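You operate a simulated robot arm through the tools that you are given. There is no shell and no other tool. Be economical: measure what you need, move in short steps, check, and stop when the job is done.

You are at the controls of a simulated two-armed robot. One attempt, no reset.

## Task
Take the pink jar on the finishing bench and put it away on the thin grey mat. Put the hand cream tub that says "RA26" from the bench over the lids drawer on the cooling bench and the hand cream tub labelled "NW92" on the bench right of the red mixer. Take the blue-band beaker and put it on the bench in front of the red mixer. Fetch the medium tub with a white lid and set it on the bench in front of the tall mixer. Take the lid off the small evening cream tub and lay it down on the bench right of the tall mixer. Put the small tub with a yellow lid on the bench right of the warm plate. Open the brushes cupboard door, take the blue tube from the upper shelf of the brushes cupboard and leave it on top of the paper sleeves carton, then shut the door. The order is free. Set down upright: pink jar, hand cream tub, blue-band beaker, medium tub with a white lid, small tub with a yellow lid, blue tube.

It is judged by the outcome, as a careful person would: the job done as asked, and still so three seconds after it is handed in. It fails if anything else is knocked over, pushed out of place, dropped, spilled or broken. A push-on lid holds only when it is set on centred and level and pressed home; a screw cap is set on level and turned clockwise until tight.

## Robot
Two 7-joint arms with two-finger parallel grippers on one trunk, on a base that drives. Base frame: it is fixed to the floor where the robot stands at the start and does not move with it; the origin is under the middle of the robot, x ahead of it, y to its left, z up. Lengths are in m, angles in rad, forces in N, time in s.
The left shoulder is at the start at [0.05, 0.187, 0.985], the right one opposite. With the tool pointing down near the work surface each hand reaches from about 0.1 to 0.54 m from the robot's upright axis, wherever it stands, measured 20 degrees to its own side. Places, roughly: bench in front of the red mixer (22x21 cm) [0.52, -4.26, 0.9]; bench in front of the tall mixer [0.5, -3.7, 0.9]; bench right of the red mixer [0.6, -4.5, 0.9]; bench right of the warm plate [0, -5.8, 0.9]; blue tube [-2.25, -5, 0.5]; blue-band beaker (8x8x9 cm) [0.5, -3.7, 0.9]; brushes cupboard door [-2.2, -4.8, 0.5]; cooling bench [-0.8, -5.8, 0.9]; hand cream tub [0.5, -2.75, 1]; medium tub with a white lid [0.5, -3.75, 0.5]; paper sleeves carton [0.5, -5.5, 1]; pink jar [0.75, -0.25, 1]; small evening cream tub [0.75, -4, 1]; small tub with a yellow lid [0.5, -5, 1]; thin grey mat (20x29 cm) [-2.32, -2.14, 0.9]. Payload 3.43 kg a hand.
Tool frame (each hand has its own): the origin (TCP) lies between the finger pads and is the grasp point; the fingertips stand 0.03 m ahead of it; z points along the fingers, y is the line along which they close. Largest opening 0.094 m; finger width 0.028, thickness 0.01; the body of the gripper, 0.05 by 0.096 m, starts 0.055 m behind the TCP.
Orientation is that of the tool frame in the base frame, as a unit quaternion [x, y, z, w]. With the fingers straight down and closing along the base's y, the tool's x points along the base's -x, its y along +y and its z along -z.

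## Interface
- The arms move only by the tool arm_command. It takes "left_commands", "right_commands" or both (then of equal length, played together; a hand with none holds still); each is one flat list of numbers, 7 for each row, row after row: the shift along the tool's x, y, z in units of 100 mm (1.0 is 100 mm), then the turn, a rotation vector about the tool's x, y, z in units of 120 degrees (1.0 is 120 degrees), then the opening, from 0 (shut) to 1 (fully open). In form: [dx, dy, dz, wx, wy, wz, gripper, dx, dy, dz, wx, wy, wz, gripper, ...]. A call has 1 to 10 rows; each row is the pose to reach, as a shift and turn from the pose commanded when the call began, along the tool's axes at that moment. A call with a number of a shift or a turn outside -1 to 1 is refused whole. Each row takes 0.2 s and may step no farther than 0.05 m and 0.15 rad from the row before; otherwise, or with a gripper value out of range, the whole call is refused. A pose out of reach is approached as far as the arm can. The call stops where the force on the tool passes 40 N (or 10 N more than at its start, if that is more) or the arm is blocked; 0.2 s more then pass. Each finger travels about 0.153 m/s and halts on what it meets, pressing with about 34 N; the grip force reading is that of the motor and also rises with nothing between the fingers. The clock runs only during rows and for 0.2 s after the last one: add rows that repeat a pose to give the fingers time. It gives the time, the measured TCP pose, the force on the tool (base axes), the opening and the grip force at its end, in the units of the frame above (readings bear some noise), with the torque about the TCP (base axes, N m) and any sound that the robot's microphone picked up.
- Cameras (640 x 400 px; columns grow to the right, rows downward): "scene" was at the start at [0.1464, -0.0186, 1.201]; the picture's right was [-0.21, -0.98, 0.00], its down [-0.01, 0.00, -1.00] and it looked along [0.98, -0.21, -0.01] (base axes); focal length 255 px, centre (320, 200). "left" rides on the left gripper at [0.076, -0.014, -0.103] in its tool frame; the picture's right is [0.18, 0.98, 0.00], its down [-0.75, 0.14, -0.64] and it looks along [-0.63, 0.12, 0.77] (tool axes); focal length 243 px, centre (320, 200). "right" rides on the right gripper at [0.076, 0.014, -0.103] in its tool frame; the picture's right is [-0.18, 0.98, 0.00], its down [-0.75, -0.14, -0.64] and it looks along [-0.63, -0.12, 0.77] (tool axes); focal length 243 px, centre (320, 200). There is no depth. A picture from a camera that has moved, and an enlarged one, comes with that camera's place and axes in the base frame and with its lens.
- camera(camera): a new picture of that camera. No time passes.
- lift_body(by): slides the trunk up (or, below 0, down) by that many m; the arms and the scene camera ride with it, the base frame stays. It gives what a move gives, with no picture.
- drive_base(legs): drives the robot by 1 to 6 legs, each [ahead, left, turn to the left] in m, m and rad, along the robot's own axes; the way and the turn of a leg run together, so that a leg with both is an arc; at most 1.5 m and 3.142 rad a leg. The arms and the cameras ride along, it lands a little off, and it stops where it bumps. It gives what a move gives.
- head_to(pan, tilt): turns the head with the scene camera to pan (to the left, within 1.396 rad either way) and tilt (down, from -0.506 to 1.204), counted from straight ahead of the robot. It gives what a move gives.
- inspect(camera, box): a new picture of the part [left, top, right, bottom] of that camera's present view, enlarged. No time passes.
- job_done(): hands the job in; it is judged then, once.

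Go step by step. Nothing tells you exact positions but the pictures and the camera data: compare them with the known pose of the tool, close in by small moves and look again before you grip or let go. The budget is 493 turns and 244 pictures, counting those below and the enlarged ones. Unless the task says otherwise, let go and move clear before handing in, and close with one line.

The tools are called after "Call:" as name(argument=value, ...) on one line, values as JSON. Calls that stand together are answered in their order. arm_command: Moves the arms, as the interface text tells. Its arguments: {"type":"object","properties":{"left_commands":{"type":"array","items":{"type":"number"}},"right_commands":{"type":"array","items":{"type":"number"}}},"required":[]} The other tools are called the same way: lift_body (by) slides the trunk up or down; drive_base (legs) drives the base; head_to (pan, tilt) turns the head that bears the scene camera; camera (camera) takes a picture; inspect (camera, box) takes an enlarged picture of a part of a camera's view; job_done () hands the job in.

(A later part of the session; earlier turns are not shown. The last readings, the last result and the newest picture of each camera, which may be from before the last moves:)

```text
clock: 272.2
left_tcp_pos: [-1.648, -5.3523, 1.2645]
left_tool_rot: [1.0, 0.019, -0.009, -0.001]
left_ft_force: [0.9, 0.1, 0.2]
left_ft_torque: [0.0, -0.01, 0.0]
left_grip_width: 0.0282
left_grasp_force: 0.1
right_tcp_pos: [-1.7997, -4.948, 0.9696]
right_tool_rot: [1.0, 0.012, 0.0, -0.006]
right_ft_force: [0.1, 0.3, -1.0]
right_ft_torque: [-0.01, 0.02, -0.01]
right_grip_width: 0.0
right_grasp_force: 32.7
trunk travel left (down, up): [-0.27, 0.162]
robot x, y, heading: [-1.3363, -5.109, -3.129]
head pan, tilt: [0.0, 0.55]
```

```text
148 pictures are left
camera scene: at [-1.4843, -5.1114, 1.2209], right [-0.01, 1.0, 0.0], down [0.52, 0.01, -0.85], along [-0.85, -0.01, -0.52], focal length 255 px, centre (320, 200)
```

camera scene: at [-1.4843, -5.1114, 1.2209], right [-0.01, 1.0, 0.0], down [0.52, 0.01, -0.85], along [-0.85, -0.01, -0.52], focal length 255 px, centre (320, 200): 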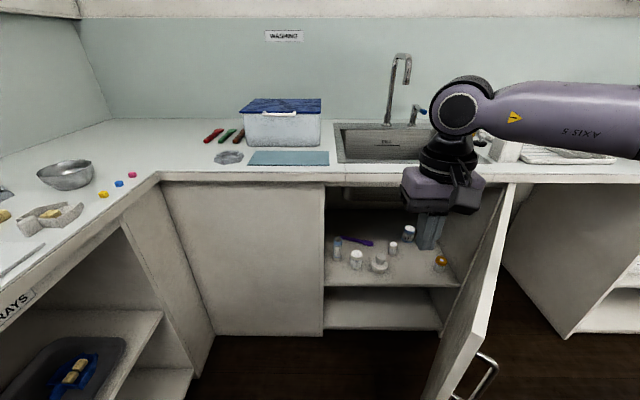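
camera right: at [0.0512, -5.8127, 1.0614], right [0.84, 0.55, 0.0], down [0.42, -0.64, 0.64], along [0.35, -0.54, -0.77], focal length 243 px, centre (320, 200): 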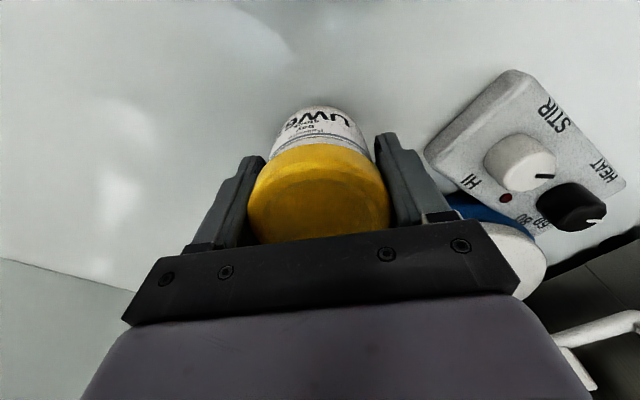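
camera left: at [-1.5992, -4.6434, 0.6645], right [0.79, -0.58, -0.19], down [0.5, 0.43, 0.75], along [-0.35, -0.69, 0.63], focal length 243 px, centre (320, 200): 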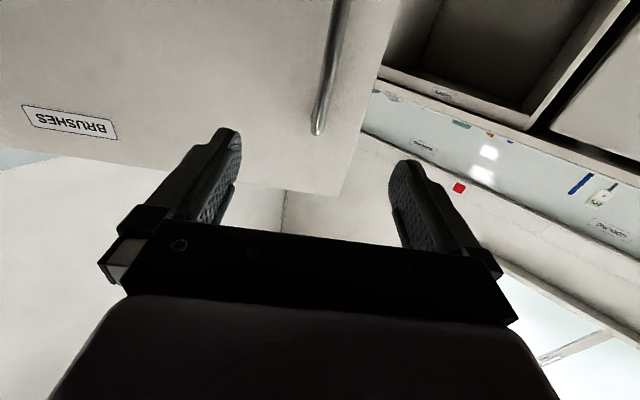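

Call:
inspect(camera="scene", box=[320, 210, 460, 290])

Call:
lift_body(by=-0.14)

```text
4.57 times, centred on (390, 250) of scene
camera zoom: at [-1.4843, -5.1114, 1.2209], right [-0.01, 1.0, 0.0], down [0.52, 0.01, -0.85], along [-0.85, -0.01, -0.52], focal length 1164 px, centre (0, -29)
```

zoom: 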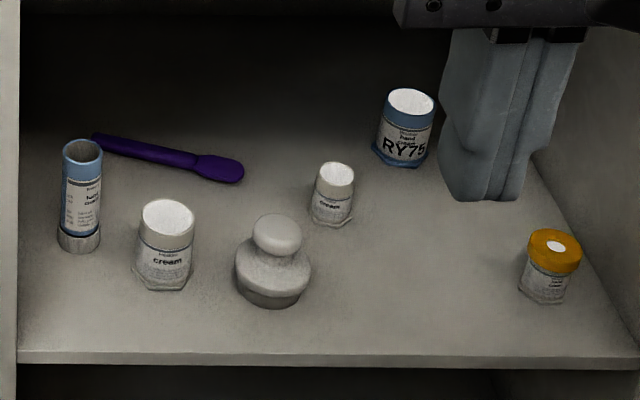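

```text
clock: 273.8
left_tcp_pos: [-1.648, -5.3516, 1.1247]
left_tool_rot: [1.0, 0.019, -0.009, -0.001]
left_ft_force: [-0.2, -0.1, -0.3]
left_ft_torque: [-0.03, 0.0, 0.0]
left_grip_width: 0.0284
left_grasp_force: 0.0
right_tcp_pos: [-1.7986, -4.9469, 0.8297]
right_tool_rot: [1.0, 0.012, -0.001, -0.007]
right_ft_force: [-0.3, 0.2, 0.5]
right_ft_torque: [0.0, 0.0, 0.01]
right_grip_width: 0.0002
right_grasp_force: 33.1
trunk travel left (down, up): [-0.13, 0.302]
robot x, y, heading: [-1.3355, -5.1106, -3.125]
head pan, tilt: [0.0, 0.55]
```

Call:
drive_base(legs=[[-0.175, -0.249, 0.3], [-0.175, -0.249, 0.3], [-0.146, -0.207, 0.25]])

Call:
camera(camera="scene")

```text
clock: 281.1
left_tcp_pos: [-1.2164, -4.6792, 1.125]
left_tool_rot: [0.903, 0.43, -0.009, 0.002]
left_ft_force: [-0.3, 0.2, 0.7]
left_ft_torque: [0.0, 0.02, 0.02]
left_grip_width: 0.0282
left_grasp_force: 0.2
right_tcp_pos: [-1.6197, -4.5252, 0.8305]
right_tool_rot: [0.906, 0.423, -0.004, -0.004]
right_ft_force: [0.1, 0.5, 0.4]
right_ft_torque: [-0.01, 0.0, -0.03]
right_grip_width: 0.0003
right_grasp_force: 32.7
trunk travel left (down, up): [-0.13, 0.302]
robot x, y, heading: [-1.1933, -4.2811, -2.282]
head pan, tilt: [0.0, 0.55]
```

```text
146 pictures are left
camera scene: at [-1.289, -4.3965, 1.081], right [-0.76, 0.65, 0.0], down [0.34, 0.4, -0.85], along [-0.55, -0.65, -0.52], focal length 255 px, centre (320, 200)
```

scene: 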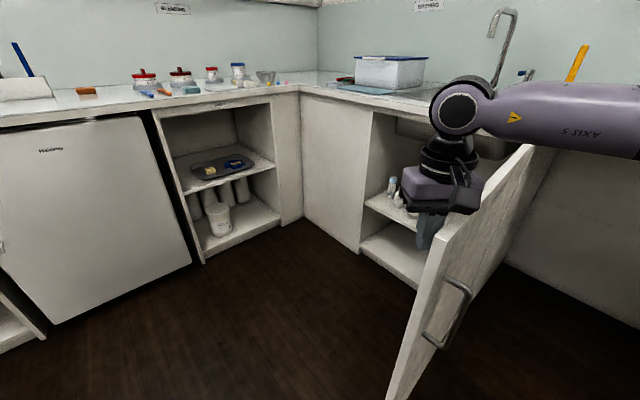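

Call:
lift_body(by=0.15)

Call:
drive_base(legs=[[0.45, 0.5, 0], [0, 0, -0.51]])

Call:
camera(camera="scene")

```text
clock: 282.8
left_tcp_pos: [-1.2171, -4.6789, 1.275]
left_tool_rot: [0.903, 0.43, -0.009, 0.002]
left_ft_force: [0.5, -0.7, -0.4]
left_ft_torque: [0.02, -0.03, -0.04]
left_grip_width: 0.028
left_grasp_force: 0.1
right_tcp_pos: [-1.6212, -4.5259, 0.9797]
right_tool_rot: [0.906, 0.424, -0.004, -0.005]
right_ft_force: [0.2, 0.8, 0.1]
right_ft_torque: [0.0, 0.01, 0.0]
right_grip_width: 0.0001
right_grasp_force: 32.9
trunk travel left (down, up): [-0.28, 0.152]
robot x, y, heading: [-1.1925, -4.2823, -2.28]
head pan, tilt: [0.0, 0.55]
```

```text
clock: 289.2
left_tcp_pos: [-1.3223, -5.2788, 1.2745]
left_tool_rot: [0.983, 0.185, -0.009, 0.001]
left_ft_force: [0.4, -0.6, -0.5]
left_ft_torque: [-0.01, 0.0, 0.0]
left_grip_width: 0.0283
left_grasp_force: 0.0
right_tcp_pos: [-1.597, -4.9469, 0.9789]
right_tool_rot: [0.984, 0.177, -0.003, -0.006]
right_ft_force: [1.2, 0.0, -0.3]
right_ft_torque: [-0.01, 0.0, 0.01]
right_grip_width: 0.0
right_grasp_force: 33.0
trunk travel left (down, up): [-0.28, 0.152]
robot x, y, heading: [-1.1089, -4.947, -2.794]
head pan, tilt: [0.0, 0.55]
```

```text
145 pictures are left
camera scene: at [-1.2462, -4.9985, 1.2309], right [-0.34, 0.94, 0.0], down [0.49, 0.18, -0.85], along [-0.8, -0.29, -0.52], focal length 255 px, centre (320, 200)
```

scene: 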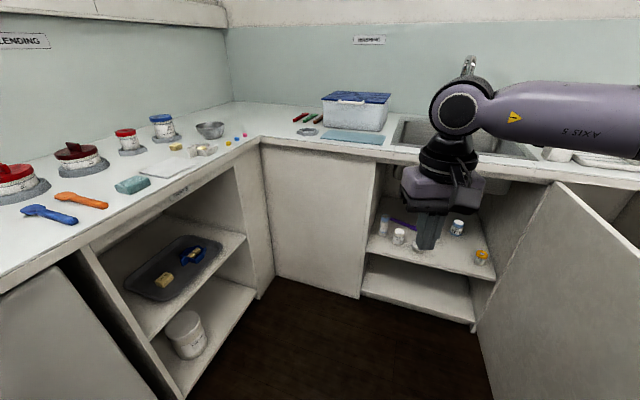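

Call:
lift_body(by=-0.28)

Call:
arm_command(right_commands=[0, 0, 0, 0, -0.07, 0, 0.62, 0, 0, 0, 0, -0.14, 0, 0.62, 0, 0, 0, 0, -0.21, 0, 0.62, 0, 0, 0, 0, -0.28, 0, 0.62, 0, 0, 0, 0, -0.35, 0, 0.62, 0, 0, 0, 0, -0.41, 0, 0.62, 0, 0, 0, 0, -0.41, 0, 0.62])

Call:
arm_command(right_commands=[0.3, 0, 0.25, 0, 0, 0, 0.62, 0.6, 0, 0.5, 0, 0, 0, 0.62, 0.8, 0, 0.7, 0, 0, 0, 0.62, 0.8, 0, 0.7, 0, 0, 0, 0.62])

Call:
camera(camera="scene")

```text
clock: 292.0
left_tcp_pos: [-1.3229, -5.2802, 0.9953]
left_tool_rot: [0.983, 0.185, -0.009, 0.0]
left_ft_force: [0.2, -0.8, -0.7]
left_ft_torque: [0.02, 0.0, -0.01]
left_grip_width: 0.0281
left_grasp_force: 0.1
right_tcp_pos: [-1.5969, -4.9463, 0.6997]
right_tool_rot: [0.984, 0.176, -0.002, -0.006]
right_ft_force: [0.3, -0.3, -1.0]
right_ft_torque: [0.01, -0.01, -0.03]
right_grip_width: 0.0
right_grasp_force: 32.6
trunk travel left (down, up): [0.0, 0.432]
robot x, y, heading: [-1.1048, -4.9472, -2.796]
head pan, tilt: [0.0, 0.55]
```

```text
clock: 293.6
left_tcp_pos: [-1.3225, -5.2794, 0.9947]
left_tool_rot: [0.983, 0.184, -0.009, 0.0]
left_ft_force: [0.3, -0.4, 0.5]
left_ft_torque: [-0.01, -0.01, 0.0]
left_grip_width: 0.0285
left_grasp_force: 0.0
right_tcp_pos: [-1.5971, -4.9474, 0.7007]
right_tool_rot: [0.894, 0.163, -0.412, 0.068]
right_ft_force: [0.6, -0.3, 0.4]
right_ft_torque: [0.01, 0.02, -0.01]
right_grip_width: 0.0582
right_grasp_force: 0.0
trunk travel left (down, up): [0.0, 0.432]
robot x, y, heading: [-1.1074, -4.9496, -2.799]
head pan, tilt: [0.0, 0.55]
```

```text
clock: 294.6
left_tcp_pos: [-1.324, -5.2799, 0.9931]
left_tool_rot: [0.983, 0.184, -0.009, 0.001]
left_ft_force: [-0.5, 0.5, -0.1]
left_ft_torque: [0.01, -0.01, 0.02]
left_grip_width: 0.0283
left_grasp_force: 0.1
right_tcp_pos: [-1.5991, -4.9439, 0.5919]
right_tool_rot: [0.894, 0.164, -0.412, 0.069]
right_ft_force: [-0.1, 0.9, -0.3]
right_ft_torque: [-0.02, 0.01, -0.02]
right_grip_width: 0.0584
right_grasp_force: 0.1
trunk travel left (down, up): [0.0, 0.432]
robot x, y, heading: [-1.1055, -4.9487, -2.796]
head pan, tilt: [0.0, 0.55]
```

```text
144 pictures are left
camera scene: at [-1.2462, -4.9986, 0.9509], right [-0.34, 0.94, 0.0], down [0.49, 0.18, -0.85], along [-0.8, -0.29, -0.52], focal length 255 px, centre (320, 200)
```

scene: 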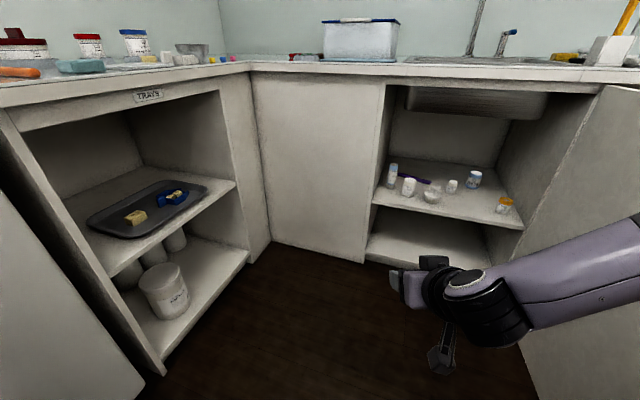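

Call:
arm_command(right_commands=[0.1, 0, 0.35, 0, 0, 0, 0.62, 0.2, 0, 0.7, 0, 0, 0, 0.62, 0.3, 0, 1, 0, 0, 0, 0.62, 0.3, 0, 1, 0, 0, 0, 0.62])

Call:
arm_command(right_commands=[0.1, 0, 0.2, 0, 0, 0, 0.62, 0.1, 0, 0.35, 0, 0, 0, 0.62, 0.1, 0, 0.35, 0, 0, 0, 0.62])

Call:
inspect(camera="scene", box=[360, 140, 540, 250])

```text
clock: 295.6
left_tcp_pos: [-1.3233, -5.2804, 0.9945]
left_tool_rot: [0.983, 0.185, -0.009, 0.0]
left_ft_force: [-0.5, -0.5, -0.5]
left_ft_torque: [0.01, 0.0, -0.02]
left_grip_width: 0.0282
left_grasp_force: 0.1
right_tcp_pos: [-1.65, -4.9218, 0.5463]
right_tool_rot: [0.894, 0.163, -0.412, 0.068]
right_ft_force: [0.7, 1.5, 0.6]
right_ft_torque: [0.02, -0.01, 0.02]
right_grip_width: 0.0582
right_grasp_force: 0.0
right hand out of reach, approached as far as the arm can: row 1, 2, 3, 4
trunk travel left (down, up): [0.0, 0.432]
robot x, y, heading: [-1.1091, -4.9535, -2.795]
head pan, tilt: [0.0, 0.55]
```

```text
clock: 296.4
left_tcp_pos: [-1.3233, -5.2799, 0.9951]
left_tool_rot: [0.983, 0.185, -0.009, 0.001]
left_ft_force: [-0.3, -0.5, 0.7]
left_ft_torque: [0.02, 0.03, -0.01]
left_grip_width: 0.0281
left_grasp_force: 0.1
right_tcp_pos: [-1.6659, -4.9123, 0.5369]
right_tool_rot: [0.894, 0.164, -0.411, 0.069]
right_ft_force: [0.6, 0.1, -0.1]
right_ft_torque: [0.0, 0.0, -0.04]
right_grip_width: 0.0585
right_grasp_force: 0.1
right hand out of reach, approached as far as the arm can: row 1, 2, 3
trunk travel left (down, up): [0.0, 0.432]
robot x, y, heading: [-1.1106, -4.9539, -2.797]
head pan, tilt: [0.0, 0.55]
```

```text
3.56 times, centred on (450, 195) of scene
camera zoom: at [-1.2461, -4.9987, 0.951], right [-0.34, 0.94, 0.0], down [0.49, 0.18, -0.85], along [-0.8, -0.29, -0.52], focal length 905 px, centre (-142, 218)
```

zoom: 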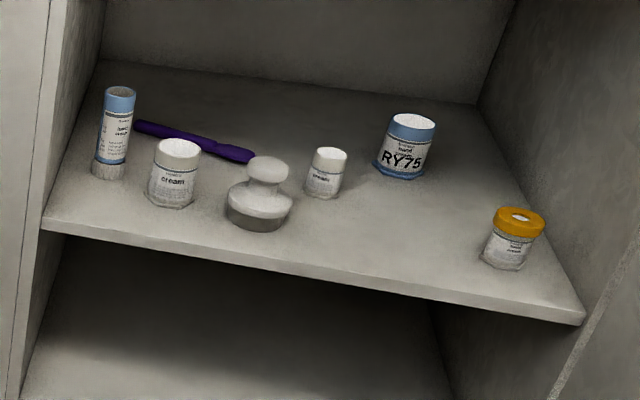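

Call:
arm_command(right_commands=[-0.2, 0, 0.25, 0, 0, 0, 0.62, -0.4, 0.1, 0.5, 0, 0, 0, 0.62, -0.6, 0.1, 0.7, 0, 0, 0, 0.62, -0.6, 0.1, 0.7, 0, 0, 0, 0.62])

Call:
camera(camera="scene")

```text
clock: 297.4
left_tcp_pos: [-1.3235, -5.2805, 0.9948]
left_tool_rot: [0.983, 0.185, -0.009, 0.001]
left_ft_force: [0.0, 0.1, 0.4]
left_ft_torque: [0.03, 0.0, 0.01]
left_grip_width: 0.0283
left_grasp_force: 0.1
right_tcp_pos: [-1.7344, -4.9234, 0.5635]
right_tool_rot: [0.894, 0.164, -0.412, 0.069]
right_ft_force: [0.4, -0.9, 0.0]
right_ft_torque: [-0.01, 0.02, -0.01]
right_grip_width: 0.0582
right_grasp_force: 0.1
right hand out of reach, approached as far as the arm can: row 1, 2, 3, 4
trunk travel left (down, up): [0.0, 0.432]
robot x, y, heading: [-1.1042, -4.949, -2.801]
head pan, tilt: [0.0, 0.55]
```

```text
142 pictures are left
camera scene: at [-1.2461, -4.9987, 0.951], right [-0.34, 0.94, 0.0], down [0.49, 0.18, -0.85], along [-0.8, -0.29, -0.52], focal length 255 px, centre (320, 200)
```

scene: 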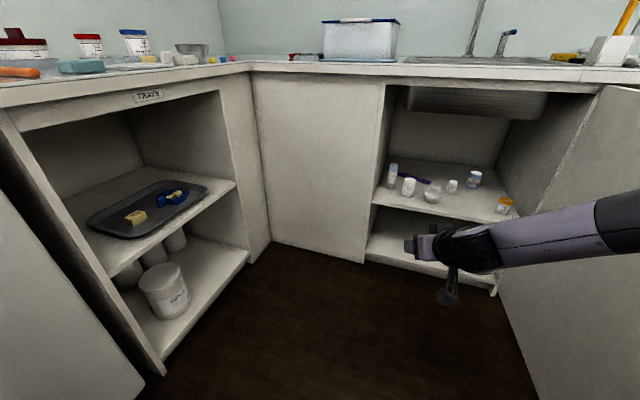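

Call:
arm_command(right_commands=[0.2, 0, -0.1, 0, 0.06, 0, 0.62, 0.4, 0, -0.2, 0, 0.12, 0, 0.62, 0.6, 0, -0.3, 0, 0.16, 0, 0.62, 0.6, 0, -0.3, 0, 0.16, 0, 0.62])

Call:
arm_command(right_commands=[0.2, 0, 0.35, 0, 0, 0, 0.62, 0.3, 0, 0.7, 0, 0, 0, 0.62, 0.4, 0, 1, 0, 0, 0, 0.62, 0.4, 0, 1, 0, 0, 0, 0.62])

```text
clock: 298.4
left_tcp_pos: [-1.3229, -5.2794, 0.9957]
left_tool_rot: [0.983, 0.185, -0.009, -0.001]
left_ft_force: [0.5, -0.9, 0.2]
left_ft_torque: [0.0, -0.02, -0.01]
left_grip_width: 0.0283
left_grasp_force: 0.0
right_tcp_pos: [-1.6768, -4.903, 0.5359]
right_tool_rot: [0.95, 0.173, -0.257, 0.041]
right_ft_force: [0.7, 0.2, -0.4]
right_ft_torque: [-0.02, -0.01, 0.03]
right_grip_width: 0.0584
right_grasp_force: 0.1
trunk travel left (down, up): [0.0, 0.432]
robot x, y, heading: [-1.1066, -4.9511, -2.797]
head pan, tilt: [0.0, 0.55]
```

```text
clock: 299.4
left_tcp_pos: [-1.3229, -5.2804, 0.9954]
left_tool_rot: [0.983, 0.185, -0.009, 0.0]
left_ft_force: [-0.8, 1.3, 0.8]
left_ft_torque: [0.02, -0.02, 0.01]
left_grip_width: 0.0283
left_grasp_force: 0.2
right_tcp_pos: [-1.6741, -4.8694, 0.4833]
right_tool_rot: [0.95, 0.173, -0.257, 0.041]
right_ft_force: [-0.4, 1.0, 0.5]
right_ft_torque: [0.02, 0.0, 0.01]
right_grip_width: 0.0583
right_grasp_force: 0.0
right hand out of reach, approached as far as the arm can: row 1, 2, 3, 4
trunk travel left (down, up): [0.0, 0.432]
robot x, y, heading: [-1.1067, -4.9477, -2.796]
head pan, tilt: [0.0, 0.55]
```

Call:
head_to(pan=1.2, tilt=0.3)

Call:
camera(camera="scene")

```text
clock: 300.8
left_tcp_pos: [-1.3244, -5.2813, 0.9955]
left_tool_rot: [0.983, 0.185, -0.009, 0.0]
left_ft_force: [0.3, 0.6, 0.1]
left_ft_torque: [0.01, 0.02, 0.0]
left_grip_width: 0.0283
left_grasp_force: 0.1
right_tcp_pos: [-1.6753, -4.8692, 0.4843]
right_tool_rot: [0.95, 0.173, -0.257, 0.04]
right_ft_force: [0.5, 0.2, 0.4]
right_ft_torque: [0.02, -0.03, 0.01]
right_grip_width: 0.0582
right_grasp_force: 0.1
trunk travel left (down, up): [0.0, 0.432]
robot x, y, heading: [-1.108, -4.9502, -2.798]
head pan, tilt: [1.201, 0.3]
```

```text
141 pictures are left
camera scene: at [-1.164, -5.0616, 0.9739], right [-1.0, 0.03, 0.0], down [0.01, 0.3, -0.96], along [-0.02, -0.95, -0.3], focal length 255 px, centre (320, 200)
```

scene: 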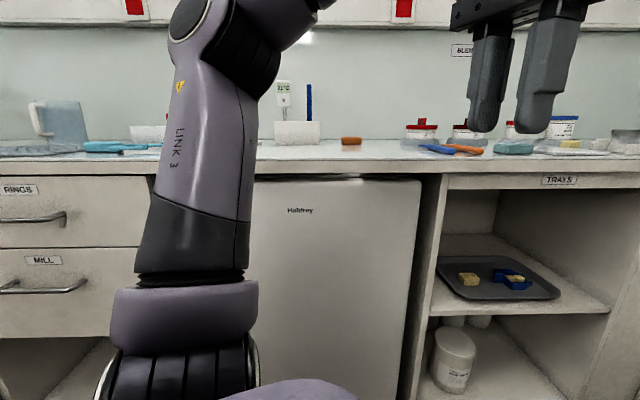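

Call:
drive_base(legs=[[0.361, 0.062, 0], [0, 0, -0.144]])

Call:
head_to(pan=0, tilt=0.55)

Call:
camera(camera="scene")

Call:
camera(camera="right")

```text
clock: 303.8
left_tcp_pos: [-1.6924, -5.4267, 0.9947]
left_tool_rot: [0.994, 0.11, -0.008, -0.001]
left_ft_force: [0.1, 0.6, 0.1]
left_ft_torque: [0.0, 0.03, -0.02]
left_grip_width: 0.0279
left_grasp_force: 0.1
right_tcp_pos: [-1.9788, -4.9657, 0.4847]
right_tool_rot: [0.96, 0.1, -0.261, 0.021]
right_ft_force: [0.9, 0.8, -0.6]
right_ft_torque: [0.03, -0.01, 0.02]
right_grip_width: 0.0585
right_grasp_force: 0.1
trunk travel left (down, up): [0.0, 0.432]
robot x, y, heading: [-1.4337, -5.1287, -2.944]
head pan, tilt: [1.201, 0.3]
```

```text
clock: 305.2
left_tcp_pos: [-1.6924, -5.4253, 0.9963]
left_tool_rot: [0.994, 0.11, -0.008, -0.001]
left_ft_force: [0.1, 0.4, 0.8]
left_ft_torque: [0.01, 0.04, 0.0]
left_grip_width: 0.0281
left_grasp_force: 0.2
right_tcp_pos: [-1.9775, -4.9664, 0.4845]
right_tool_rot: [0.96, 0.101, -0.26, 0.021]
right_ft_force: [-0.2, 0.2, 0.7]
right_ft_torque: [-0.04, -0.02, 0.03]
right_grip_width: 0.0583
right_grasp_force: 0.1
trunk travel left (down, up): [0.0, 0.432]
robot x, y, heading: [-1.4276, -5.1303, -2.939]
head pan, tilt: [0.0, 0.55]
```

```text
140 pictures are left
camera scene: at [-1.5733, -5.1588, 0.951], right [-0.19, 0.98, 0.0], down [0.51, 0.1, -0.85], along [-0.84, -0.17, -0.52], focal length 255 px, centre (320, 200)
```

scene: 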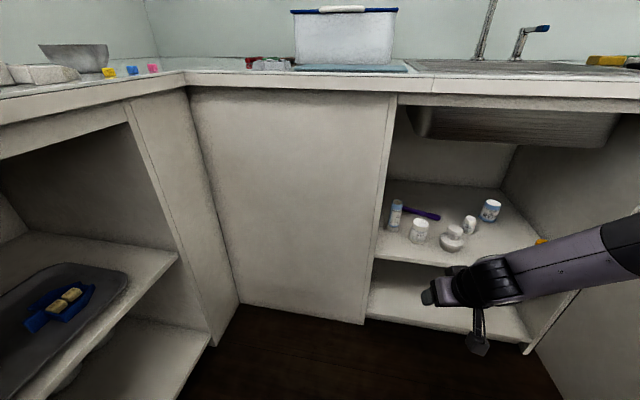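

```text
139 pictures are left
camera right: at [-1.8601, -4.9566, 0.5347], right [0.05, -1.0, 0.08], down [-0.35, 0.06, 0.94], along [-0.94, -0.07, -0.34], focal length 243 px, centre (320, 200)
```

right: 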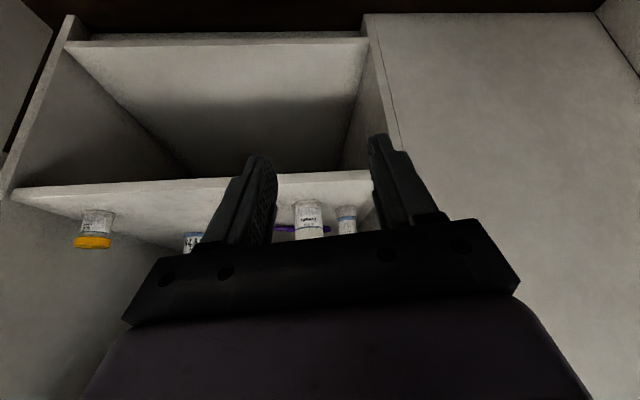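

Call:
drive_base(legs=[[0.24, 0.006, 0]])

Call:
camera(camera="right")

Call:
camera(camera="scene")

```text
clock: 306.9
left_tcp_pos: [-1.9198, -5.4765, 0.9938]
left_tool_rot: [0.994, 0.11, -0.009, 0.0]
left_ft_force: [0.0, 0.2, -1.4]
left_ft_torque: [0.02, 0.03, -0.04]
left_grip_width: 0.0282
left_grasp_force: 0.1
right_tcp_pos: [-2.2084, -5.0164, 0.484]
right_tool_rot: [0.96, 0.102, -0.259, 0.021]
right_ft_force: [0.9, 0.5, 0.0]
right_ft_torque: [0.0, -0.04, -0.04]
right_grip_width: 0.0582
right_grasp_force: 0.1
trunk travel left (down, up): [0.0, 0.432]
robot x, y, heading: [-1.6575, -5.1834, -2.947]
head pan, tilt: [0.0, 0.55]
```

```text
138 pictures are left
camera right: at [-2.0898, -5.0086, 0.5348], right [0.05, -1.0, 0.08], down [-0.35, 0.06, 0.94], along [-0.94, -0.07, -0.34], focal length 243 px, centre (320, 200)
```

right: 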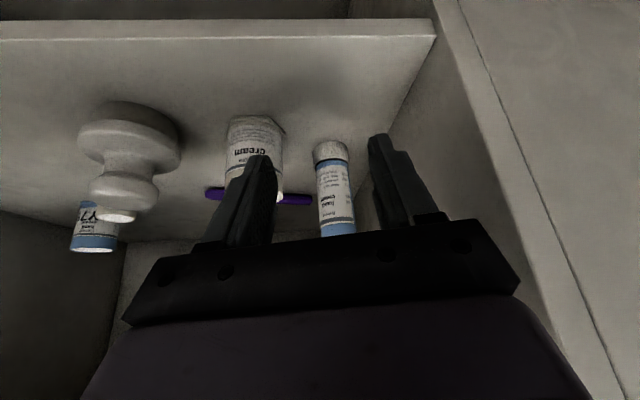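

```text
137 pictures are left
camera scene: at [-1.8028, -5.2105, 0.951], right [-0.2, 0.98, 0.0], down [0.51, 0.1, -0.85], along [-0.84, -0.17, -0.52], focal length 255 px, centre (320, 200)
```

scene: 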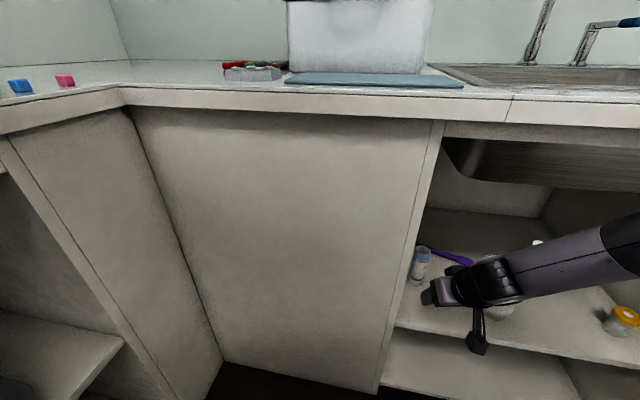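

Call:
arm_command(right_commands=[0, 0, 0, 0, 0, 0, 0.53, 0, 0, 0, 0, 0, 0, 0.53])

Call:
drive_base(legs=[[0, 0.008, 0], [0.06, 0, 0]])

Call:
camera(camera="right")

```text
clock: 307.6
left_tcp_pos: [-1.9208, -5.4766, 0.9957]
left_tool_rot: [0.994, 0.111, -0.009, 0.0]
left_ft_force: [0.2, 0.7, 0.4]
left_ft_torque: [0.02, 0.03, -0.01]
left_grip_width: 0.0282
left_grasp_force: 0.1
right_tcp_pos: [-2.2079, -5.018, 0.4849]
right_tool_rot: [0.96, 0.102, -0.259, 0.021]
right_ft_force: [-0.2, 1.4, -0.8]
right_ft_torque: [0.0, 0.01, -0.01]
right_grip_width: 0.0498
right_grasp_force: 0.0
trunk travel left (down, up): [0.0, 0.432]
robot x, y, heading: [-1.6592, -5.1827, -2.946]
head pan, tilt: [0.0, 0.55]
```

```text
clock: 308.9
left_tcp_pos: [-1.9767, -5.4959, 0.9963]
left_tool_rot: [0.994, 0.111, -0.01, -0.001]
left_ft_force: [-0.1, 0.4, 0.4]
left_ft_torque: [0.0, 0.01, 0.01]
left_grip_width: 0.028
left_grasp_force: 0.1
right_tcp_pos: [-2.2648, -5.0369, 0.4841]
right_tool_rot: [0.96, 0.101, -0.26, 0.021]
right_ft_force: [0.4, 0.3, -0.3]
right_ft_torque: [0.02, 0.01, -0.01]
right_grip_width: 0.0501
right_grasp_force: 0.0
trunk travel left (down, up): [0.0, 0.432]
robot x, y, heading: [-1.7143, -5.2012, -2.944]
head pan, tilt: [0.0, 0.55]
```

```text
136 pictures are left
camera right: at [-2.1468, -5.0284, 0.5348], right [0.05, -1.0, 0.08], down [-0.35, 0.06, 0.94], along [-0.94, -0.07, -0.34], focal length 243 px, centre (320, 200)
```

right: 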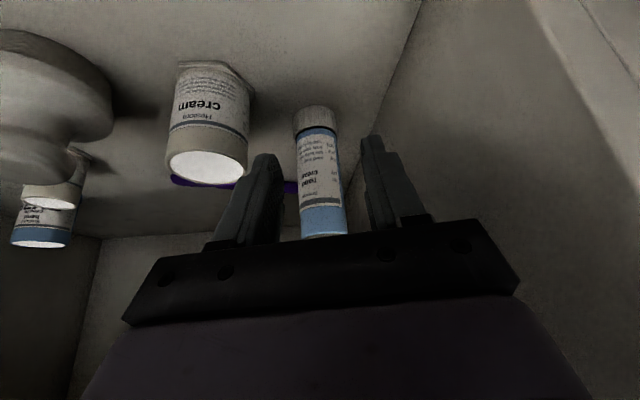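

Call:
drive_base(legs=[[0.058, -0.005, 0]])

Call:
camera(camera="right")

```text
clock: 309.9
left_tcp_pos: [-2.0266, -5.5032, 0.9973]
left_tool_rot: [0.994, 0.108, -0.013, -0.001]
left_ft_force: [0.2, 0.9, -0.8]
left_ft_torque: [-0.01, 0.0, 0.0]
left_grip_width: 0.0281
left_grasp_force: 0.1
right_tcp_pos: [-2.3055, -5.0401, 0.4835]
right_tool_rot: [0.962, 0.099, -0.254, 0.019]
right_ft_force: [0.0, -0.3, 0.1]
right_ft_torque: [0.01, -0.03, 0.06]
right_grip_width: 0.0496
right_grasp_force: 0.1
trunk travel left (down, up): [0.0, 0.432]
robot x, y, heading: [-1.7659, -5.2136, -2.954]
head pan, tilt: [0.0, 0.55]
stopped in leg 1: the robot was blocked; the commanded pose is now the measured one
```

```text
135 pictures are left
camera right: at [-2.1886, -5.0316, 0.5344], right [0.04, -1.0, 0.08], down [-0.36, 0.06, 0.93], along [-0.93, -0.07, -0.35], focal length 243 px, centre (320, 200)
```

right: 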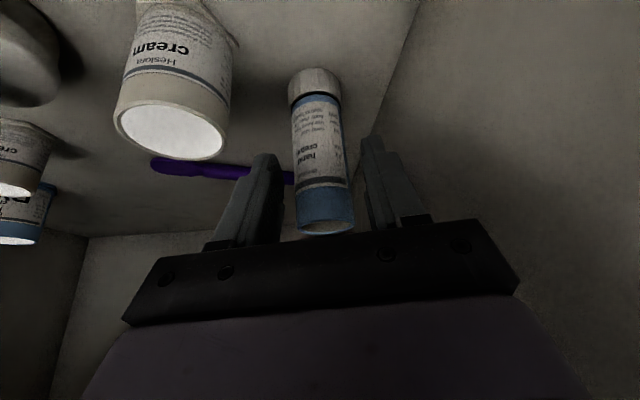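

Call:
arm_command(right_commands=[-0.06, 0, 0.04, 0, 0, 0, 0.53, -0.12, 0, 0.07, 0, 0, 0, 0.53, -0.12, 0, 0.07, 0, 0, 0, 0.53])

Call:
camera(camera="right")

```text
clock: 310.8
left_tcp_pos: [-2.026, -5.5009, 0.9966]
left_tool_rot: [0.994, 0.108, -0.013, -0.001]
left_ft_force: [0.6, 0.2, 0.5]
left_ft_torque: [-0.03, 0.02, 0.0]
left_grip_width: 0.0281
left_grasp_force: 0.0
right_tcp_pos: [-2.3177, -5.038, 0.4889]
right_tool_rot: [0.962, 0.1, -0.254, 0.02]
right_ft_force: [-0.2, 0.2, -0.4]
right_ft_torque: [0.02, 0.0, 0.01]
right_grip_width: 0.0496
right_grasp_force: 0.0
right hand out of reach, approached as far as the arm can: row 1, 2, 3
trunk travel left (down, up): [0.0, 0.432]
robot x, y, heading: [-1.763, -5.2091, -2.96]
head pan, tilt: [0.0, 0.55]
```

```text
134 pictures are left
camera right: at [-2.2004, -5.029, 0.5389], right [0.04, -1.0, 0.08], down [-0.36, 0.06, 0.93], along [-0.93, -0.07, -0.36], focal length 243 px, centre (320, 200)
```

right: 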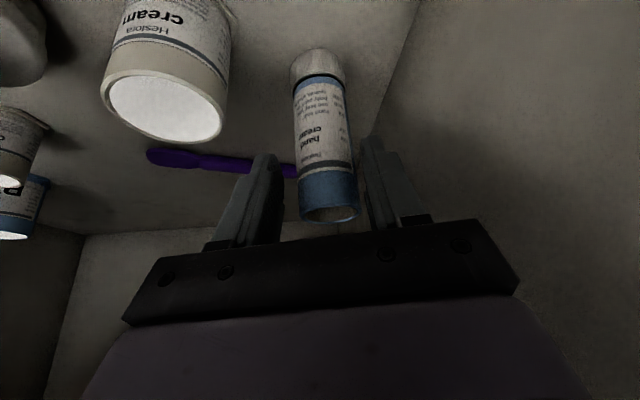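

Call:
arm_command(right_commands=[0, 0.06, 0, 0, 0, 0, 0.53, 0, 0.06, 0, 0, 0, 0, 0.53])

Call:
inspect(camera="right", box=[220, 40, 430, 260])

```text
clock: 311.4
left_tcp_pos: [-2.0263, -5.501, 0.9971]
left_tool_rot: [0.994, 0.106, -0.013, 0.0]
left_ft_force: [-0.2, 0.6, -0.8]
left_ft_torque: [0.01, 0.02, 0.01]
left_grip_width: 0.0283
left_grasp_force: 0.1
right_tcp_pos: [-2.3157, -5.0416, 0.49]
right_tool_rot: [0.962, 0.099, -0.255, 0.02]
right_ft_force: [0.0, -1.1, 0.4]
right_ft_torque: [-0.02, -0.01, -0.04]
right_grip_width: 0.0497
right_grasp_force: 0.1
right hand out of reach, approached as far as the arm can: row 1
trunk travel left (down, up): [0.0, 0.432]
robot x, y, heading: [-1.7674, -5.2086, -2.949]
head pan, tilt: [0.0, 0.55]
```

```text
1.82 times, centred on (325, 150) of right
camera zoom: at [-2.1987, -5.0333, 0.5415], right [0.04, -1.0, 0.08], down [-0.36, 0.06, 0.93], along [-0.93, -0.07, -0.35], focal length 441 px, centre (311, 291)
```

zoom: 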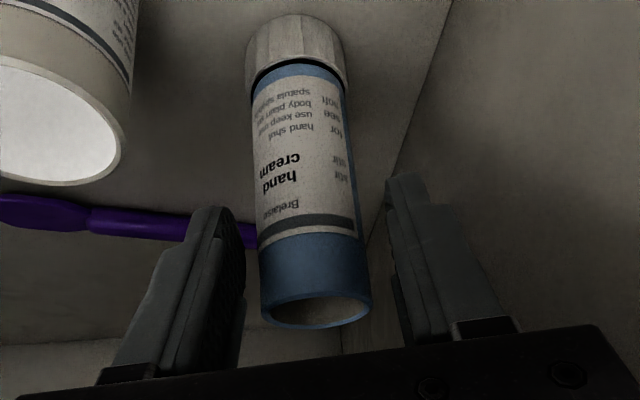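

Call:
arm_command(right_commands=[0, 0, 0, 0, 0, 0, 0.4, 0, 0, 0, 0, 0, 0, 0.25, 0, 0, 0, 0, 0, 0, 0.25, 0, 0, 0, 0, 0, 0, 0.25])

Call:
inspect(camera="right", box=[220, 40, 430, 260])

```text
clock: 312.4
left_tcp_pos: [-2.0271, -5.5012, 0.998]
left_tool_rot: [0.994, 0.107, -0.014, -0.001]
left_ft_force: [0.9, 0.7, 0.1]
left_ft_torque: [-0.01, -0.01, 0.02]
left_grip_width: 0.0283
left_grasp_force: 0.1
right_tcp_pos: [-2.317, -5.0423, 0.4911]
right_tool_rot: [0.962, 0.1, -0.255, 0.022]
right_ft_force: [1.0, 0.8, -0.4]
right_ft_torque: [0.0, -0.01, -0.02]
right_grip_width: 0.0369
right_grasp_force: 34.2
trunk travel left (down, up): [0.0, 0.432]
robot x, y, heading: [-1.7632, -5.2087, -2.95]
head pan, tilt: [0.0, 0.55]
```

```text
1.82 times, centred on (325, 150) of right
camera zoom: at [-2.1988, -5.0333, 0.5417], right [0.04, -1.0, 0.08], down [-0.36, 0.06, 0.93], along [-0.93, -0.07, -0.35], focal length 441 px, centre (311, 291)
```

zoom: 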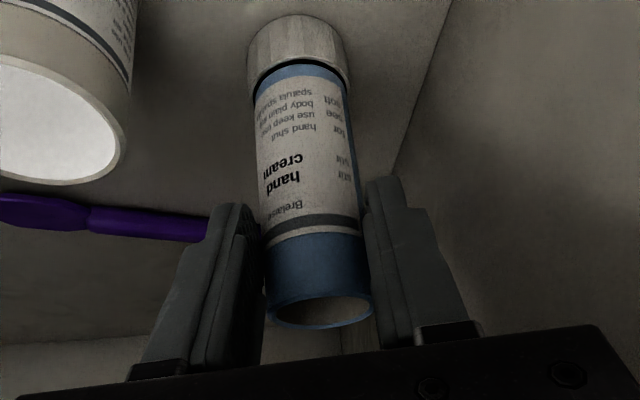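

Call:
lift_body(by=0.03)

Call:
drive_base(legs=[[-0.45, 0, 0]])

Call:
camera(camera="scene")

```text
clock: 313.1
left_tcp_pos: [-2.0223, -5.4959, 1.0205]
left_tool_rot: [0.994, 0.107, -0.011, 0.005]
left_ft_force: [-0.2, 1.0, 0.3]
left_ft_torque: [0.0, -0.01, 0.0]
left_grip_width: 0.0281
left_grasp_force: 0.0
right_tcp_pos: [-2.2894, -5.0386, 0.4856]
right_tool_rot: [0.969, 0.104, -0.224, 0.022]
right_ft_force: [-5.8, 0.2, 16.9]
right_ft_torque: [0.02, 0.84, -0.05]
right_grip_width: 0.0366
right_grasp_force: 34.1
trunk travel left (down, up): [-0.03, 0.402]
robot x, y, heading: [-1.7587, -5.2057, -2.951]
head pan, tilt: [0.0, 0.55]
```

```text
clock: 315.8
left_tcp_pos: [-1.5907, -5.4178, 1.0247]
left_tool_rot: [0.994, 0.108, -0.009, 0.001]
left_ft_force: [-0.4, 0.8, -0.4]
left_ft_torque: [0.02, 0.0, -0.01]
left_grip_width: 0.028
left_grasp_force: 0.1
right_tcp_pos: [-1.8787, -4.9588, 0.5164]
right_tool_rot: [0.962, 0.101, -0.251, 0.021]
right_ft_force: [0.0, 0.1, -0.1]
right_ft_torque: [0.01, -0.02, 0.01]
right_grip_width: 0.0366
right_grasp_force: 33.9
trunk travel left (down, up): [-0.03, 0.402]
robot x, y, heading: [-1.325, -5.1194, -2.952]
head pan, tilt: [0.0, 0.55]
```

```text
131 pictures are left
camera scene: at [-1.4718, -5.1518, 0.9809], right [-0.19, 0.98, 0.0], down [0.51, 0.1, -0.85], along [-0.84, -0.16, -0.52], focal length 255 px, centre (320, 200)
```

scene: 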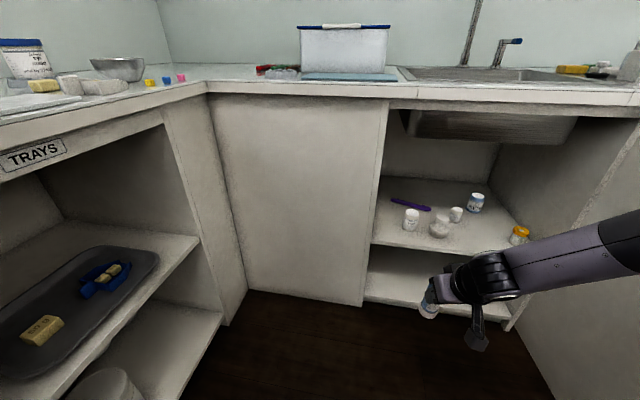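

Call:
camera(camera="right")

Call:
inspect(camera="scene", box=[360, 170, 540, 330])

```text
130 pictures are left
camera right: at [-1.7609, -4.9499, 0.5687], right [0.04, -1.0, 0.08], down [-0.36, 0.06, 0.93], along [-0.93, -0.07, -0.36], focal length 243 px, centre (320, 200)
```

right: 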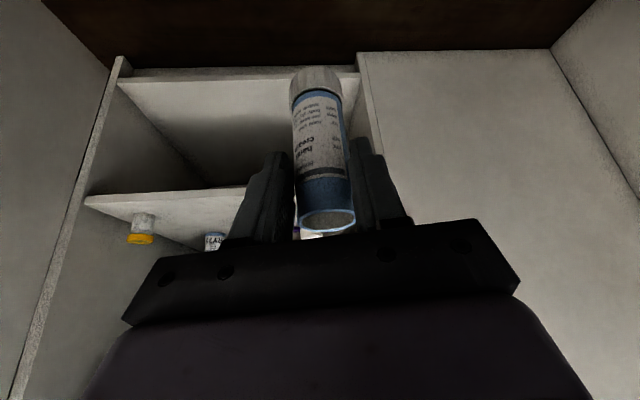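

```text
2.50 times, centred on (450, 250) of scene
camera zoom: at [-1.4718, -5.1518, 0.9809], right [-0.19, 0.98, 0.0], down [0.51, 0.1, -0.85], along [-0.84, -0.16, -0.52], focal length 636 px, centre (-5, 75)
```

zoom: 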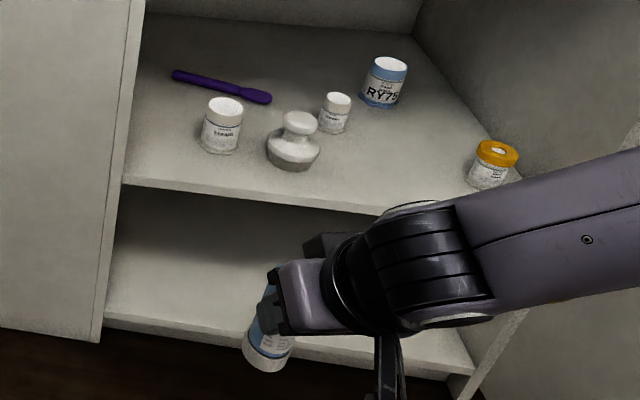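

Call:
lift_body(by=0.39)

Call:
drive_base(legs=[[-0.7, -0.15, 0], [0, 0, -1.7], [0, 0, -1.63]])

Call:
camera(camera="scene")

```text
clock: 319.6
left_tcp_pos: [-1.5911, -5.4178, 1.415]
left_tool_rot: [0.994, 0.108, -0.009, 0.0]
left_ft_force: [-0.6, 0.3, -0.5]
left_ft_torque: [0.04, 0.0, 0.01]
left_grip_width: 0.0284
left_grasp_force: 0.0
right_tcp_pos: [-1.8787, -4.9575, 0.9069]
right_tool_rot: [0.962, 0.1, -0.251, 0.021]
right_ft_force: [1.2, -0.3, -1.3]
right_ft_torque: [0.03, 0.01, 0.0]
right_grip_width: 0.0366
right_grasp_force: 33.6
trunk travel left (down, up): [-0.42, 0.012]
robot x, y, heading: [-1.3272, -5.1235, -2.953]
head pan, tilt: [0.0, 0.55]
```

```text
clock: 331.5
left_tcp_pos: [-0.3585, -4.589, 1.4154]
left_tool_rot: [-0.038, 0.999, 0.0, 0.01]
left_ft_force: [0.1, 0.4, -0.1]
left_ft_torque: [0.0, -0.03, -0.04]
left_grip_width: 0.0283
left_grasp_force: 0.1
right_tcp_pos: [-0.1374, -5.0837, 0.9062]
right_tool_rot: [-0.033, 0.967, 0.003, 0.252]
right_ft_force: [0.3, 0.3, -0.7]
right_ft_torque: [0.0, 0.04, 0.02]
right_grip_width: 0.0367
right_grasp_force: 33.9
trunk travel left (down, up): [-0.42, 0.012]
robot x, y, heading: [-0.6627, -4.8437, 0.052]
head pan, tilt: [0.0, 0.55]
```

```text
128 pictures are left
camera scene: at [-0.5129, -4.8338, 1.3709], right [0.05, -1.0, 0.0], down [-0.52, -0.03, -0.85], along [0.85, 0.04, -0.52], focal length 255 px, centre (320, 200)
```

scene: 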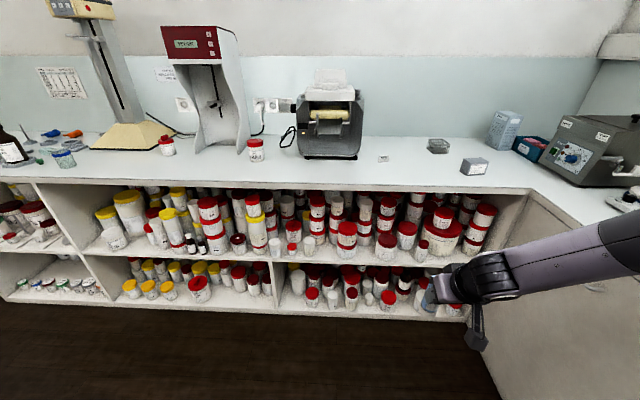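

Call:
arm_command(right_commands=[-0.16, 0, -0.29, 0, 0, 0, 0.25, -0.32, 0, -0.58, 0, 0, 0, 0.25, -0.49, 0, -0.88, 0, 0, 0, 0.25, -0.49, 0, -0.88, 0, 0, 0, 0.25])

Call:
arm_command(right_commands=[-0.1, 0.1, -0.29, 0, 0, 0, 0.25, -0.25, 0.2, -0.58, 0, 0, 0, 0.25, -0.4, 0.3, -0.88, 0, 0, 0, 0.25, -0.4, 0.3, -0.88, 0, 0, 0, 0.25])

Call:
camera(camera="scene")

```text
clock: 332.5
left_tcp_pos: [-0.3572, -4.5891, 1.4155]
left_tool_rot: [-0.038, 0.999, -0.001, 0.01]
left_ft_force: [0.3, 0.4, -1.1]
left_ft_torque: [0.01, 0.02, 0.02]
left_grip_width: 0.0282
left_grasp_force: 0.1
right_tcp_pos: [-0.1363, -5.08, 1.0053]
right_tool_rot: [-0.033, 0.967, 0.003, 0.252]
right_ft_force: [-0.2, 0.1, -0.3]
right_ft_torque: [-0.03, -0.01, -0.01]
right_grip_width: 0.0364
right_grasp_force: 33.9
trunk travel left (down, up): [-0.42, 0.012]
robot x, y, heading: [-0.6594, -4.8418, 0.044]
head pan, tilt: [0.0, 0.55]
```

```text
clock: 333.5
left_tcp_pos: [-0.3566, -4.5874, 1.4144]
left_tool_rot: [-0.038, 0.999, 0.0, 0.01]
left_ft_force: [0.5, -0.1, 0.1]
left_ft_torque: [0.0, 0.03, 0.0]
left_grip_width: 0.0279
left_grasp_force: 0.1
right_tcp_pos: [-0.1489, -5.0522, 1.1025]
right_tool_rot: [-0.033, 0.967, 0.003, 0.252]
right_ft_force: [-0.4, 1.3, -0.1]
right_ft_torque: [0.03, 0.02, -0.02]
right_grip_width: 0.0364
right_grasp_force: 34.0
trunk travel left (down, up): [-0.42, 0.012]
robot x, y, heading: [-0.6612, -4.8421, 0.049]
head pan, tilt: [0.0, 0.55]
```

```text
127 pictures are left
camera scene: at [-0.5127, -4.834, 1.3709], right [0.05, -1.0, 0.0], down [-0.52, -0.03, -0.85], along [0.85, 0.04, -0.52], focal length 255 px, centre (320, 200)
```

scene: 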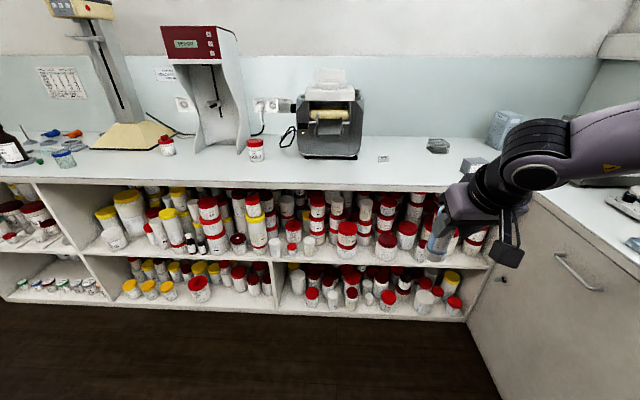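

Call:
inspect(camera="scene", box=[400, 150, 540, 280])

```text
3.08 times, centred on (470, 215) of scene
camera zoom: at [-0.5127, -4.834, 1.3709], right [0.05, -1.0, 0.0], down [-0.52, -0.03, -0.85], along [0.85, 0.04, -0.52], focal length 783 px, centre (-142, 154)
```

zoom: 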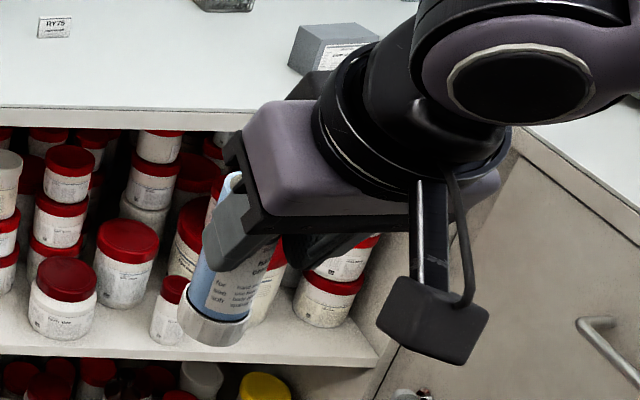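

Call:
arm_command(right_commands=[0, 0, 0, 0, 0.067, 0, 0.25, 0, 0, 0, 0, 0.067, 0, 0.25])

Call:
drive_base(legs=[[0.5, -0.388, -0.049]])

Call:
head_to(pan=-0.35, tilt=0.55)

Call:
camera(camera="scene")

Call:
camera(camera="right")

```text
clock: 334.1
left_tcp_pos: [-0.357, -4.588, 1.4153]
left_tool_rot: [-0.037, 0.999, 0.0, 0.009]
left_ft_force: [-0.6, 1.1, 0.4]
left_ft_torque: [0.02, 0.02, -0.02]
left_grip_width: 0.0281
left_grasp_force: 0.0
right_tcp_pos: [-0.149, -5.0519, 1.1025]
right_tool_rot: [-0.032, 0.983, 0.0, 0.183]
right_ft_force: [0.6, -0.5, 0.4]
right_ft_torque: [0.0, 0.0, -0.01]
right_grip_width: 0.0365
right_grasp_force: 34.1
trunk travel left (down, up): [-0.42, 0.012]
robot x, y, heading: [-0.6625, -4.8436, 0.047]
head pan, tilt: [0.0, 0.55]
```

```text
clock: 337.9
left_tcp_pos: [0.1726, -4.9732, 1.415]
left_tool_rot: [-0.008, 1.0, -0.001, 0.01]
left_ft_force: [0.1, -0.7, -0.1]
left_ft_torque: [0.04, 0.03, -0.01]
left_grip_width: 0.0281
left_grasp_force: 0.0
right_tcp_pos: [0.355, -5.4479, 1.102]
right_tool_rot: [-0.004, 0.983, -0.005, 0.184]
right_ft_force: [-0.8, -0.3, 0.2]
right_ft_torque: [-0.01, 0.0, -0.03]
right_grip_width: 0.0363
right_grasp_force: 34.3
trunk travel left (down, up): [-0.42, 0.012]
robot x, y, heading: [-0.1462, -5.2083, -0.008]
head pan, tilt: [0.0, 0.55]
```

```text
clock: 338.8
left_tcp_pos: [0.1734, -4.9737, 1.4155]
left_tool_rot: [-0.009, 1.0, -0.001, 0.01]
left_ft_force: [0.3, -0.2, 0.6]
left_ft_torque: [0.01, 0.01, 0.03]
left_grip_width: 0.0283
left_grasp_force: 0.0
right_tcp_pos: [0.355, -5.4472, 1.1016]
right_tool_rot: [-0.003, 0.983, -0.005, 0.183]
right_ft_force: [-0.5, -0.2, 0.0]
right_ft_torque: [0.0, -0.01, 0.01]
right_grip_width: 0.0367
right_grasp_force: 34.0
trunk travel left (down, up): [-0.42, 0.012]
robot x, y, heading: [-0.1493, -5.2057, -0.008]
head pan, tilt: [-0.351, 0.55]
```

```text
125 pictures are left
camera scene: at [-0.003, -5.2403, 1.3709], right [-0.35, -0.94, 0.0], down [-0.49, 0.18, -0.85], along [0.8, -0.3, -0.52], focal length 255 px, centre (320, 200)
```

scene: 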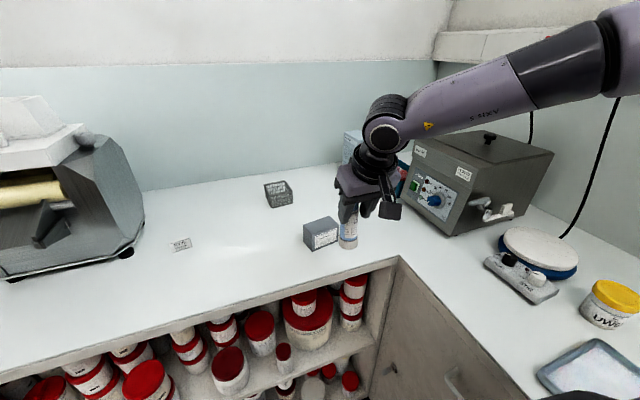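

```text
124 pictures are left
camera right: at [0.2463, -5.4343, 1.1709], right [0.17, 0.98, 0.06], down [0.47, -0.13, 0.87], along [0.87, -0.12, -0.49], focal length 243 px, centre (320, 200)
```

right: 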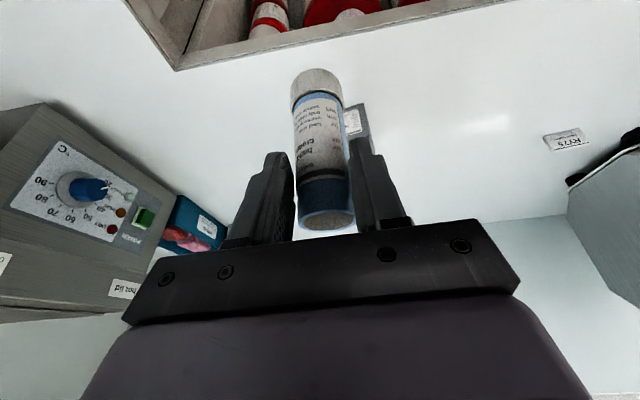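

Call:
inspect(camera="scene", box=[290, 170, 410, 265])

```text
4.21 times, centred on (350, 218) of scene
camera zoom: at [-0.003, -5.2403, 1.3709], right [-0.35, -0.94, 0.0], down [-0.49, 0.18, -0.85], along [0.8, -0.3, -0.52], focal length 1072 px, centre (194, 126)
```

zoom: 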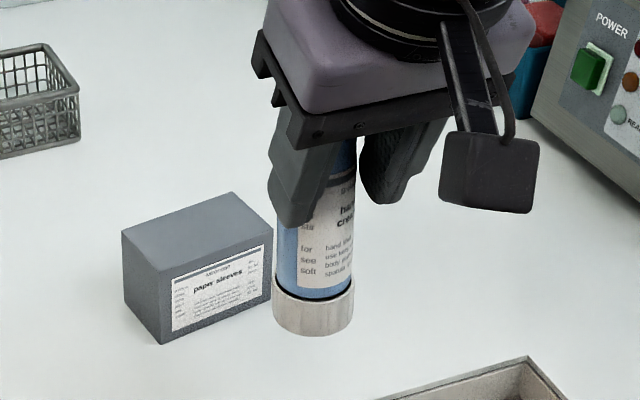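

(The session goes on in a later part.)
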